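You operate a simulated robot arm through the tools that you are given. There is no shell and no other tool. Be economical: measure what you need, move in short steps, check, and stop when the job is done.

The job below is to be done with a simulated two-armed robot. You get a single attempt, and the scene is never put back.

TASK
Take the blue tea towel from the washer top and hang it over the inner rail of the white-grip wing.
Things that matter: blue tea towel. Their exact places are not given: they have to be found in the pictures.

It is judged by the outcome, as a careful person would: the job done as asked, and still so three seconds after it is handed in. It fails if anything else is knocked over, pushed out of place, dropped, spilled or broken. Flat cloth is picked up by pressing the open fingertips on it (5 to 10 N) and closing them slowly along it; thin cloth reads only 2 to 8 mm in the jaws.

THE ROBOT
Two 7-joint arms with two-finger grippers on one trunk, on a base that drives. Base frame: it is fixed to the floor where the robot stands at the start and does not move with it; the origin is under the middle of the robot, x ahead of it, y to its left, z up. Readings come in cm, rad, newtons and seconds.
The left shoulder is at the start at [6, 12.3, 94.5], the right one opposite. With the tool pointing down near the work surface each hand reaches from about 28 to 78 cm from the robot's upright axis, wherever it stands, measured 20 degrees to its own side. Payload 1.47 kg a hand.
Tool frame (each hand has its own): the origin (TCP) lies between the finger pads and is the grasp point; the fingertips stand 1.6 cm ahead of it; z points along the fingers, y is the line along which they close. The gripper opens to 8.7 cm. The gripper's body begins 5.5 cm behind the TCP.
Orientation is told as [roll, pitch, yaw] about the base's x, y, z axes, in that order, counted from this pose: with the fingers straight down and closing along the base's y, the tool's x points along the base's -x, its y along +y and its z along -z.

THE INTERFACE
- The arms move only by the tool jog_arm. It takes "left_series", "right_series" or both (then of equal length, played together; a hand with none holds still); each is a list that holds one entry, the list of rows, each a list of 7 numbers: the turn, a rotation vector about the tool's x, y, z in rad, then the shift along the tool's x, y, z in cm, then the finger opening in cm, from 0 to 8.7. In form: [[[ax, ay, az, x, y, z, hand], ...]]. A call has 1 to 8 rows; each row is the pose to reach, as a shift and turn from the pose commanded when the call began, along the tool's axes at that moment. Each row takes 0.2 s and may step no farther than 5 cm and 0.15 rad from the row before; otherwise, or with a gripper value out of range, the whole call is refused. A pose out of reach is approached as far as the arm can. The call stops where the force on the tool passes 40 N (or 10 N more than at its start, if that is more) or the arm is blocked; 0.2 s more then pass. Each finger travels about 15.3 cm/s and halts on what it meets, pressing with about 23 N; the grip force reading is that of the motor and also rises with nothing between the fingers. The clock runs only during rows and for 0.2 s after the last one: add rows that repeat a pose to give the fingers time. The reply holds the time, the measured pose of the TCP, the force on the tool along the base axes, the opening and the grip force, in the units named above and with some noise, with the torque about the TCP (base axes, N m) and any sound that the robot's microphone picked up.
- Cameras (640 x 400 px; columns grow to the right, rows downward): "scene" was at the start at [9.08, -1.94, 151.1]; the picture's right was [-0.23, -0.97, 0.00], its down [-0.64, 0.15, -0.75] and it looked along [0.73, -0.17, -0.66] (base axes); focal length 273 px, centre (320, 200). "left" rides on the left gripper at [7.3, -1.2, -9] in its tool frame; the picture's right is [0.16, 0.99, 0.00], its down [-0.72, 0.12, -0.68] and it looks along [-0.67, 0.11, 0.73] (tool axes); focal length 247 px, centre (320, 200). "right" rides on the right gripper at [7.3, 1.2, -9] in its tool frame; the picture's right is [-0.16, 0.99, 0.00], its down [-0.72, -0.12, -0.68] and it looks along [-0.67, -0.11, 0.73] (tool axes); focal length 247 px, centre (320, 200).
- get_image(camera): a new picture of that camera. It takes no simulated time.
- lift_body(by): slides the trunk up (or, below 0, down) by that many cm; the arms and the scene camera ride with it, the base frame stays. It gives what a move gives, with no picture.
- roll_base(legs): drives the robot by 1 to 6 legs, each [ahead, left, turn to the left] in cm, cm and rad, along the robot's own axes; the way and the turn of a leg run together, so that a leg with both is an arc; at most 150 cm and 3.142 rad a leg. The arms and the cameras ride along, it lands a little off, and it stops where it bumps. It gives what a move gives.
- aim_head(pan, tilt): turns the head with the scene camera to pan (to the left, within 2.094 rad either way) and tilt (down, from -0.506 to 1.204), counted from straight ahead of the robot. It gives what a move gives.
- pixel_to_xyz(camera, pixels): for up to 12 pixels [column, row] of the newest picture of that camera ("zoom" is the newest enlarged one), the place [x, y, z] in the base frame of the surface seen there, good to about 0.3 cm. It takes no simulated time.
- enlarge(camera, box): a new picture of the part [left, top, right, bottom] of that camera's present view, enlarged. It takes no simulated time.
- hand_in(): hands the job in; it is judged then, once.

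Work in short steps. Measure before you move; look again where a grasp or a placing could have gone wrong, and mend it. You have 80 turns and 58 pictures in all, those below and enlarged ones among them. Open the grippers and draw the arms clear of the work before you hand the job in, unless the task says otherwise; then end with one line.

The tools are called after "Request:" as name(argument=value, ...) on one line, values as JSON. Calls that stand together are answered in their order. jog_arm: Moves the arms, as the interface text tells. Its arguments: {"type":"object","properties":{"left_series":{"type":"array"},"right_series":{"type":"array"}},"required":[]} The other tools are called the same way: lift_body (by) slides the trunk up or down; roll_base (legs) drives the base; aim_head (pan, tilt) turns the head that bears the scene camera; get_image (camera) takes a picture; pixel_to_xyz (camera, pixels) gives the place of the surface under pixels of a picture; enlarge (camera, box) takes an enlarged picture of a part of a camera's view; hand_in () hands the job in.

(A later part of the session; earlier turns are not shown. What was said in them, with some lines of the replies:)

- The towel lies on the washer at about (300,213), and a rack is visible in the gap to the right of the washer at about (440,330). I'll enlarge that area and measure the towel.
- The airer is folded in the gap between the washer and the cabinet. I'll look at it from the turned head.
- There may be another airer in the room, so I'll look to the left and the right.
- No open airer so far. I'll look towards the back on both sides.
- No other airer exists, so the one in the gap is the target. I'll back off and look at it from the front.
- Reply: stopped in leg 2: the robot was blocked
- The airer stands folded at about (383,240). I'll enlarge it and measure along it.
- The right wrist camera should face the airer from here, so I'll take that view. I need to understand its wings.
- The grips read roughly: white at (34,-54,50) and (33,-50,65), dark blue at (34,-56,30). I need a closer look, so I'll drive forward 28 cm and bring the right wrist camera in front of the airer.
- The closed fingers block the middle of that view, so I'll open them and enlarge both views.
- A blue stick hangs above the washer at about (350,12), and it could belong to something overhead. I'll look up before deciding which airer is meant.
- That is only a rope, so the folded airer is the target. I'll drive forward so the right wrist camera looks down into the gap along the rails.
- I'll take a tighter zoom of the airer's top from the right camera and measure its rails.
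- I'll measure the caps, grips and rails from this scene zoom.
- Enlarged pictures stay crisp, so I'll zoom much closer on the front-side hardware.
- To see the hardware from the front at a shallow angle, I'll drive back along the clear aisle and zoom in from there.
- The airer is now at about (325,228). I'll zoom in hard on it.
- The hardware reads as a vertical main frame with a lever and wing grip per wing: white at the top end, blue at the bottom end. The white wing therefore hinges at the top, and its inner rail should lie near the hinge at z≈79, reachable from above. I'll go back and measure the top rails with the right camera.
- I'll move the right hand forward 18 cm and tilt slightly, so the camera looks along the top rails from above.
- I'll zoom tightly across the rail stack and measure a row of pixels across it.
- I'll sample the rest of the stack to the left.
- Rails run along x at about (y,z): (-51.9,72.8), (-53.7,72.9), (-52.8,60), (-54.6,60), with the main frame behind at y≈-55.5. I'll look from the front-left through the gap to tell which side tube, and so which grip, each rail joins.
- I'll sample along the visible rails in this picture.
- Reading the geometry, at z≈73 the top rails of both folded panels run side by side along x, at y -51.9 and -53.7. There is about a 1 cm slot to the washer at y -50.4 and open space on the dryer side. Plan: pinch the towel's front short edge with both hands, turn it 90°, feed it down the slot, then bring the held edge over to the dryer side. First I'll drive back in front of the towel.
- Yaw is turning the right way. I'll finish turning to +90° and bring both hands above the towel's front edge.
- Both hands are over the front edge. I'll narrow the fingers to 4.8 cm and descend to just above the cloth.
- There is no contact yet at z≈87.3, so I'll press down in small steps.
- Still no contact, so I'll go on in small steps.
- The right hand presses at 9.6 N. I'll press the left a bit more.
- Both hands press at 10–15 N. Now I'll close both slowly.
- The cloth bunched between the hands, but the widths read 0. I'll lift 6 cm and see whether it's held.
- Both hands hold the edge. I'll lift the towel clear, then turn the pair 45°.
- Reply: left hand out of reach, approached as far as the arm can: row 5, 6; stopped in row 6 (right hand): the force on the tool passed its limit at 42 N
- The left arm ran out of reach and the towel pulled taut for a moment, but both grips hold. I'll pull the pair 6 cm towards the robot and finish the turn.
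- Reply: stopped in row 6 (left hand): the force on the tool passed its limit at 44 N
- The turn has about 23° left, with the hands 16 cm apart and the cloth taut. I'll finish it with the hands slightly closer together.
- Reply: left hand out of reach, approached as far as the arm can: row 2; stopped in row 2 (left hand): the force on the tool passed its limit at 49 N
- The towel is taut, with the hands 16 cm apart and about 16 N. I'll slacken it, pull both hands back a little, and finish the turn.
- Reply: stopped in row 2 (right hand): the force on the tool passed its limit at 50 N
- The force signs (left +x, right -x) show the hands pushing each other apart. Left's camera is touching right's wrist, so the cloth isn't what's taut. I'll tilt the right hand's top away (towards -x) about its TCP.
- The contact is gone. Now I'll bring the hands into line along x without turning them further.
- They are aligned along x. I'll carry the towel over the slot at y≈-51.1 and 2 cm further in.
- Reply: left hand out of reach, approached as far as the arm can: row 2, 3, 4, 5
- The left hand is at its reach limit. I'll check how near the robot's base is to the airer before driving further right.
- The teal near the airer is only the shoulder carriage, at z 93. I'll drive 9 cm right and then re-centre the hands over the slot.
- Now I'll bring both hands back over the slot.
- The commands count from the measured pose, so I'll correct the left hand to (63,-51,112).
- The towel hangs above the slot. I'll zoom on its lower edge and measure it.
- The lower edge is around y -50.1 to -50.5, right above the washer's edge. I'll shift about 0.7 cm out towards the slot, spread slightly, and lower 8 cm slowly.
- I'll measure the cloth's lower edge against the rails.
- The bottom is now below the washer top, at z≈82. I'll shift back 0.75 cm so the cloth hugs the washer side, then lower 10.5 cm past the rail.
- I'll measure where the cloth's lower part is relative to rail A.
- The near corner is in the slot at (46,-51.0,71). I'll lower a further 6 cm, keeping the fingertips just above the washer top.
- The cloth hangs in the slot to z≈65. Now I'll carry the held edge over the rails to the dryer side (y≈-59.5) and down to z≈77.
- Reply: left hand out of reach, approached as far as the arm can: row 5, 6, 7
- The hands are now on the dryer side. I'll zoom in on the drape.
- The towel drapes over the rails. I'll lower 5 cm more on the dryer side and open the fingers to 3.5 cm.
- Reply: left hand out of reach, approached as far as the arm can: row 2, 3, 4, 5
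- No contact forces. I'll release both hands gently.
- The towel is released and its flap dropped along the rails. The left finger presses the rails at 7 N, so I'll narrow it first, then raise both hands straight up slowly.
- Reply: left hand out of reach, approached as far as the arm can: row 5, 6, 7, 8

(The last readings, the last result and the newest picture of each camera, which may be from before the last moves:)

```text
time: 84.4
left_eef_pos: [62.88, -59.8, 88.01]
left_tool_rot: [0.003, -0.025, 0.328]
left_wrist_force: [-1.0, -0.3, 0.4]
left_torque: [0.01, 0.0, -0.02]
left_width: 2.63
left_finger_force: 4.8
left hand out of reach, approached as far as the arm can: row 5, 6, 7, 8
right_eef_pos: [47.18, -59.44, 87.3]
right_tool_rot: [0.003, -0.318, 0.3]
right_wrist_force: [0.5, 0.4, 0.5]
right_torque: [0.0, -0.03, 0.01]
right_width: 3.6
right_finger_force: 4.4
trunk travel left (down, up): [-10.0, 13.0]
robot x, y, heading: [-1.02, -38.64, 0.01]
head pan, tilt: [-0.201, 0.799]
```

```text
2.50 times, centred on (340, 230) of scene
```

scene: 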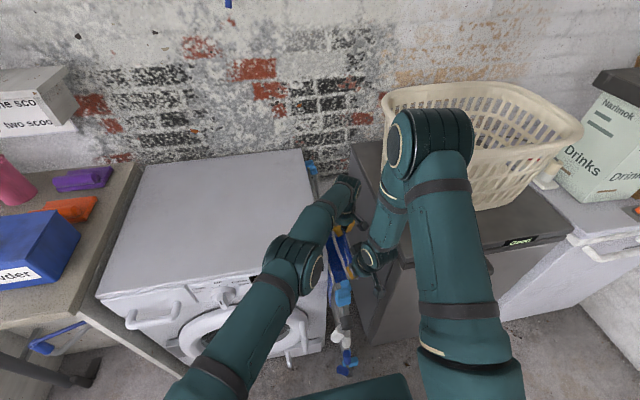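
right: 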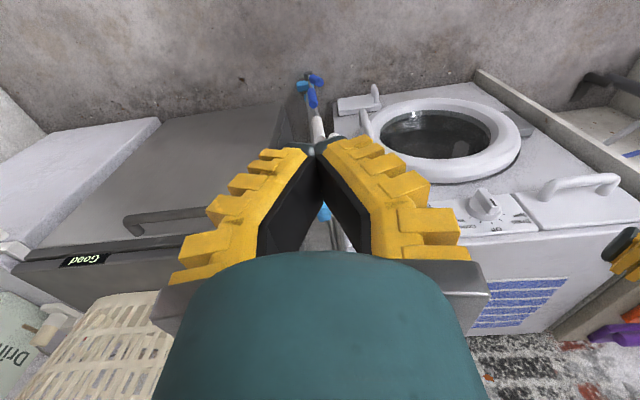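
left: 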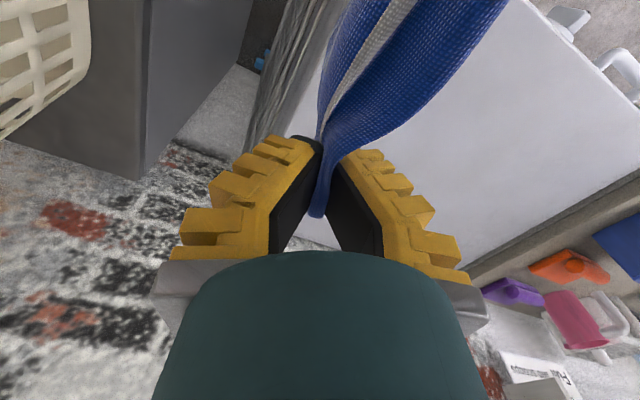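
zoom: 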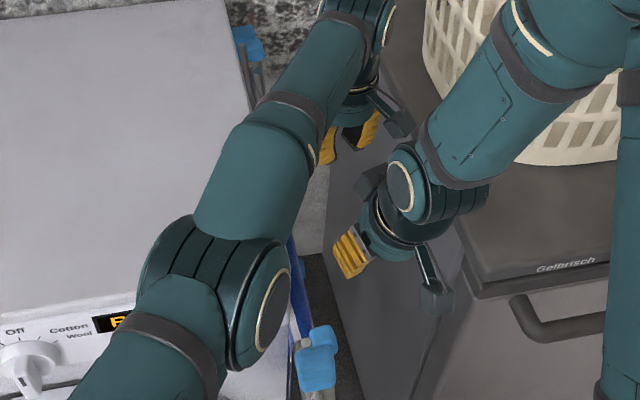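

Both hands are empty and the towel stays on the rails. I'll raise further, then back the robot off to inspect.

Request:
jog_arm(left_series=[[[0, 0, 0, 0, 0, -4, 2], [0, 0, 0, 0, 0, -8, 2], [0, 0, 0, 0, 0, -12, 2], [0, 0, 0, 0, 0, -16, 2], [0, 0, 0, 0, 0, -20, 2]]], right_series=[[[0, 0, 0, -1.25, 0, -3.8, 3], [0, 0, 0, -2.5, 0, -7.6, 3], [0, 0, 0, -3.8, 0, -11.4, 3], [0, 0, 0, -5, 0, -15.2, 3], [0, 0, 0, -6.3, 0, -19, 3]]])

Request:
roll_base(legs=[[-35, 0, 0]])

Request:
aim_head(pan=-0.15, tilt=0.75)

Request:
get_image(camera="scene")

```text
time: 85.6
left_eef_pos: [61.48, -59.34, 106.67]
left_tool_rot: [-0.002, -0.027, 0.327]
left_wrist_force: [0.1, -0.4, 0.0]
left_torque: [0.0, 0.01, 0.0]
left_width: 2.65
left_finger_force: 4.4
left hand out of reach, approached as far as the arm can: row 4, 5
right_eef_pos: [47.29, -59.62, 107.41]
right_tool_rot: [0.0, -0.317, 0.301]
right_wrist_force: [-0.6, 0.3, 0.1]
right_torque: [-0.02, 0.01, -0.02]
right_width: 3.61
right_finger_force: 4.5
trunk travel left (down, up): [-10.0, 13.0]
robot x, y, heading: [-0.79, -38.71, 0.01]
head pan, tilt: [-0.201, 0.799]
```

```text
time: 87.8
left_eef_pos: [26.42, -60.2, 106.52]
left_tool_rot: [0.0, -0.029, 0.316]
left_wrist_force: [-0.3, -0.4, -0.4]
left_torque: [0.01, -0.04, 0.0]
left_width: 2.62
left_finger_force: 4.5
right_eef_pos: [12.16, -60.44, 107.27]
right_tool_rot: [0.003, -0.32, 0.286]
right_wrist_force: [0.1, 0.9, -0.7]
right_torque: [-0.02, -0.03, 0.03]
right_width: 3.61
right_finger_force: 4.3
trunk travel left (down, up): [-10.0, 13.0]
robot x, y, heading: [-36.02, -38.57, 0.001]
head pan, tilt: [-0.201, 0.799]
```

```text
time: 88.5
left_eef_pos: [26.59, -60.28, 106.48]
left_tool_rot: [0.001, -0.026, 0.315]
left_wrist_force: [-0.4, 0.3, 0.2]
left_torque: [0.0, 0.02, 0.0]
left_width: 2.65
left_finger_force: 4.7
right_eef_pos: [12.22, -60.53, 107.35]
right_tool_rot: [0.004, -0.318, 0.286]
right_wrist_force: [-0.1, 0.1, 0.9]
right_torque: [0.03, 0.06, 0.0]
right_width: 3.62
right_finger_force: 4.5
trunk travel left (down, up): [-10.0, 13.0]
robot x, y, heading: [-36.33, -38.52, -0.005]
head pan, tilt: [-0.15, 0.75]
```

```text
5 pictures are left
```

scene: 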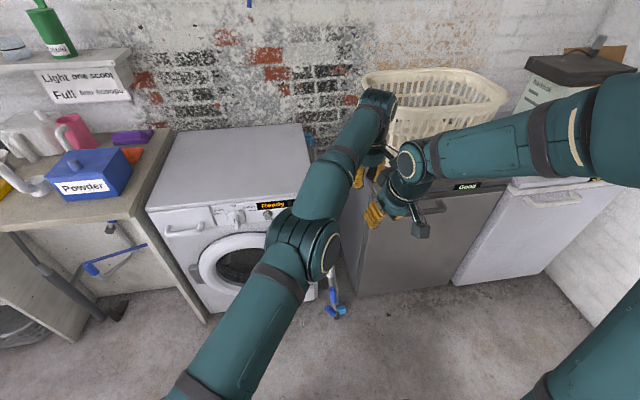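

Nothing else has been disturbed. The left arm blocks the view, so I'll swing it left, open the grippers and look again.

Request:
jog_arm(left_series=[[[0, 0, 0, -1.2, 4, 0, 5], [0, 0, 0, -2.4, 8, 0, 8.7], [0, 0, 0, -3.7, 12, 0, 8.7], [0, 0, 0, -4.9, 16, 0, 8.7], [0, 0, 0, -6.1, 20, 0, 8.7], [0, 0, 0, -7.3, 24, 0, 8.7], [0, 0, 0, -8.5, 28, 0, 8.7], [0, 0, 0, -9.8, 32, 0, 8.7]]], right_series=[[[0, 0, 0, 0, 0, 0, 5], [0, 0, 0, 0, 0, 0, 8.7], [0, 0, 0, 0, 0, 0, 8.7], [0, 0, 0, 0, 0, 0, 8.7], [0, 0, 0, 0, 0, 0, 8.7], [0, 0, 0, 0, 0, 0, 8.7], [0, 0, 0, 0, 0, 0, 8.7], [0, 0, 0, 0, 0, 0, 8.7]]])

Request:
enlarge(camera="scene", box=[290, 130, 370, 320])

```text
time: 90.2
left_eef_pos: [37.49, -28.07, 110.34]
left_tool_rot: [0.0, -0.025, 0.315]
left_wrist_force: [-0.5, 0.0, -0.8]
left_torque: [-0.04, -0.01, -0.04]
left_width: 8.7
left_finger_force: 0.1
left hand out of reach, approached as far as the arm can: row 1, 2, 3, 4, 5, 6, 7, 8
right_eef_pos: [12.22, -60.15, 107.34]
right_tool_rot: [0.002, -0.318, 0.29]
right_wrist_force: [1.2, 0.3, 0.0]
right_torque: [-0.06, -0.03, -0.03]
right_width: 8.72
right_finger_force: 0.1
trunk travel left (down, up): [-10.0, 13.0]
robot x, y, heading: [-35.97, -38.9, -0.001]
head pan, tilt: [-0.15, 0.75]
```

```text
2.11 times, centred on (330, 225) of scene
```

zoom: 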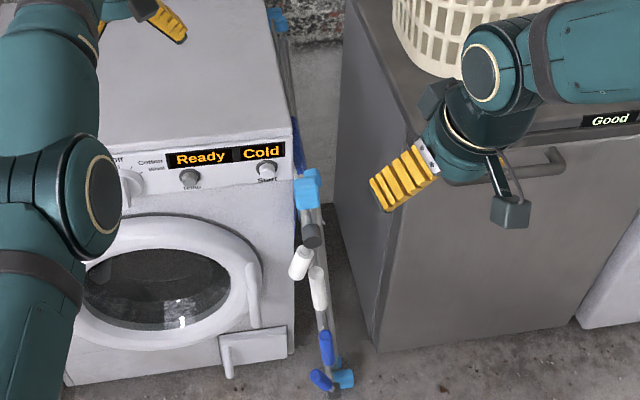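

A strip of blue shows at about (318,220). I'll zoom in on it and measure.

Request:
enlarge(camera="scene", box=[304, 180, 336, 236])

Request:
pixel_to_xyz(camera="zoom", pixels=[[300, 30], [310, 60], [300, 100], [310, 120], [290, 150], [300, 180], [310, 200], [290, 220], [300, 250], [320, 250], [330, 200], [330, 330]])

```text
7.14 times, centred on (320, 208) of scene
```

zoom: 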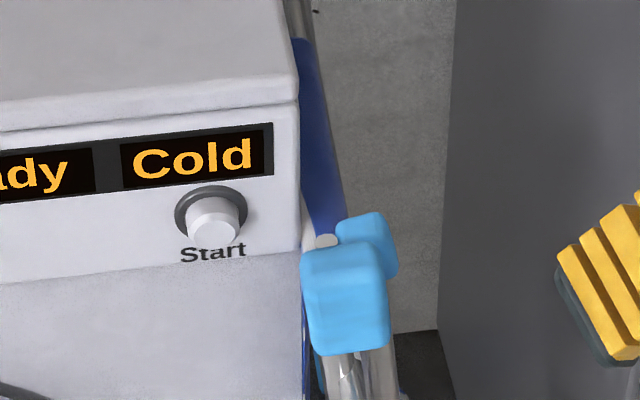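

```text
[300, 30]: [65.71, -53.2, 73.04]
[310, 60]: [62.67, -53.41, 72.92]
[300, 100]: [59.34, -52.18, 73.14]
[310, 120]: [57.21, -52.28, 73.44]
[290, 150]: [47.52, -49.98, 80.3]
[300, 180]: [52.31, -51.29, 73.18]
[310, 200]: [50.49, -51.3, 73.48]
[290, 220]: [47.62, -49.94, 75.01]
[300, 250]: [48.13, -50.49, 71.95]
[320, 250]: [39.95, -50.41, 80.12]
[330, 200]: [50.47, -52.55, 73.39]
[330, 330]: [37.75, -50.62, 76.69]
```

The towel lies over both top rails at z≈73.4 from x≈45 to 66, with blue showing below on the washer side as well. I'll check that the airer hasn't moved and the towel is at rest.

Request:
pixel_to_xyz(camera="zoom", pixels=[[305, 280], [345, 300], [385, 300], [370, 240], [303, 330], [304, 360], [330, 225], [300, 60]])

Request:
enlarge(camera="right", box=[160, 0, 480, 200])

```text
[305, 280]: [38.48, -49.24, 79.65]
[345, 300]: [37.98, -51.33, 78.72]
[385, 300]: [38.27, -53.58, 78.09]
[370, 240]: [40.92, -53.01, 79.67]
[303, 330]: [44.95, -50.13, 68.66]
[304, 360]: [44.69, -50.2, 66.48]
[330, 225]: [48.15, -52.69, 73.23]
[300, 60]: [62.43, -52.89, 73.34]
```

```text
2.00 times, centred on (320, 100) of right
```

zoom: 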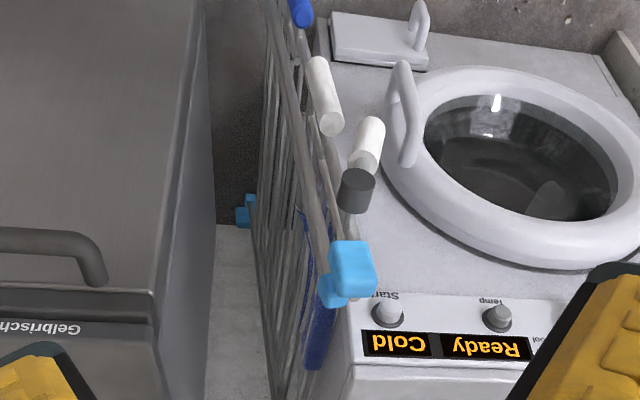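

The right camera sees the dryer-side flap too. I'll measure how far it hangs.

Request:
pixel_to_xyz(camera="zoom", pixels=[[316, 345], [312, 365], [309, 300], [305, 250], [302, 220], [299, 212], [310, 270], [295, 300], [322, 195], [320, 330]])

Request:
enlarge(camera="right", box=[290, 80, 350, 200])

```text
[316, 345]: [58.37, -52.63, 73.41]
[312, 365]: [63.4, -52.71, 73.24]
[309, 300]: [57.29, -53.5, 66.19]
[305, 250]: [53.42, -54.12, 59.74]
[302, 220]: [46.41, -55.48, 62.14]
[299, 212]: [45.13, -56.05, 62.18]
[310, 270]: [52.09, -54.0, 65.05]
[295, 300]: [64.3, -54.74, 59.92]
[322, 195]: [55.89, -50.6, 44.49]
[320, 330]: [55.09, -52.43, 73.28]
```

```text
3.33 times, centred on (320, 140) of right
```

zoom: 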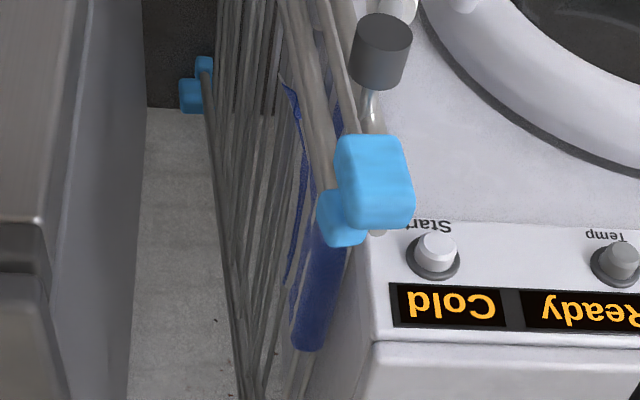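

The towel hangs over the top rails at z≈73. Its flaps reach at least z≈60–66 on both sides, it's at rest, and the hands are open and clear, so I'll hand in.

Request:
hand_in()

```text
The job is handed in.
```

I hung the blue tea towel over the top rails of the folded airer in the gap beside the washer, at the white-grip end. I couldn't confirm that this is the rail you meant. The two folded panels' top rails run side by side there, so the towel lies over both. I took "inner rail" to mean the one nearest the white-grip wing's hinge, and I left the airer folded where it stood. The left finger pressed the rails at about 7 N during release. Afterwards one edge of the airer's top cap measured about 1.5 cm closer to the washer, so the airer may have shifted slightly. I saw nothing else disturbed.
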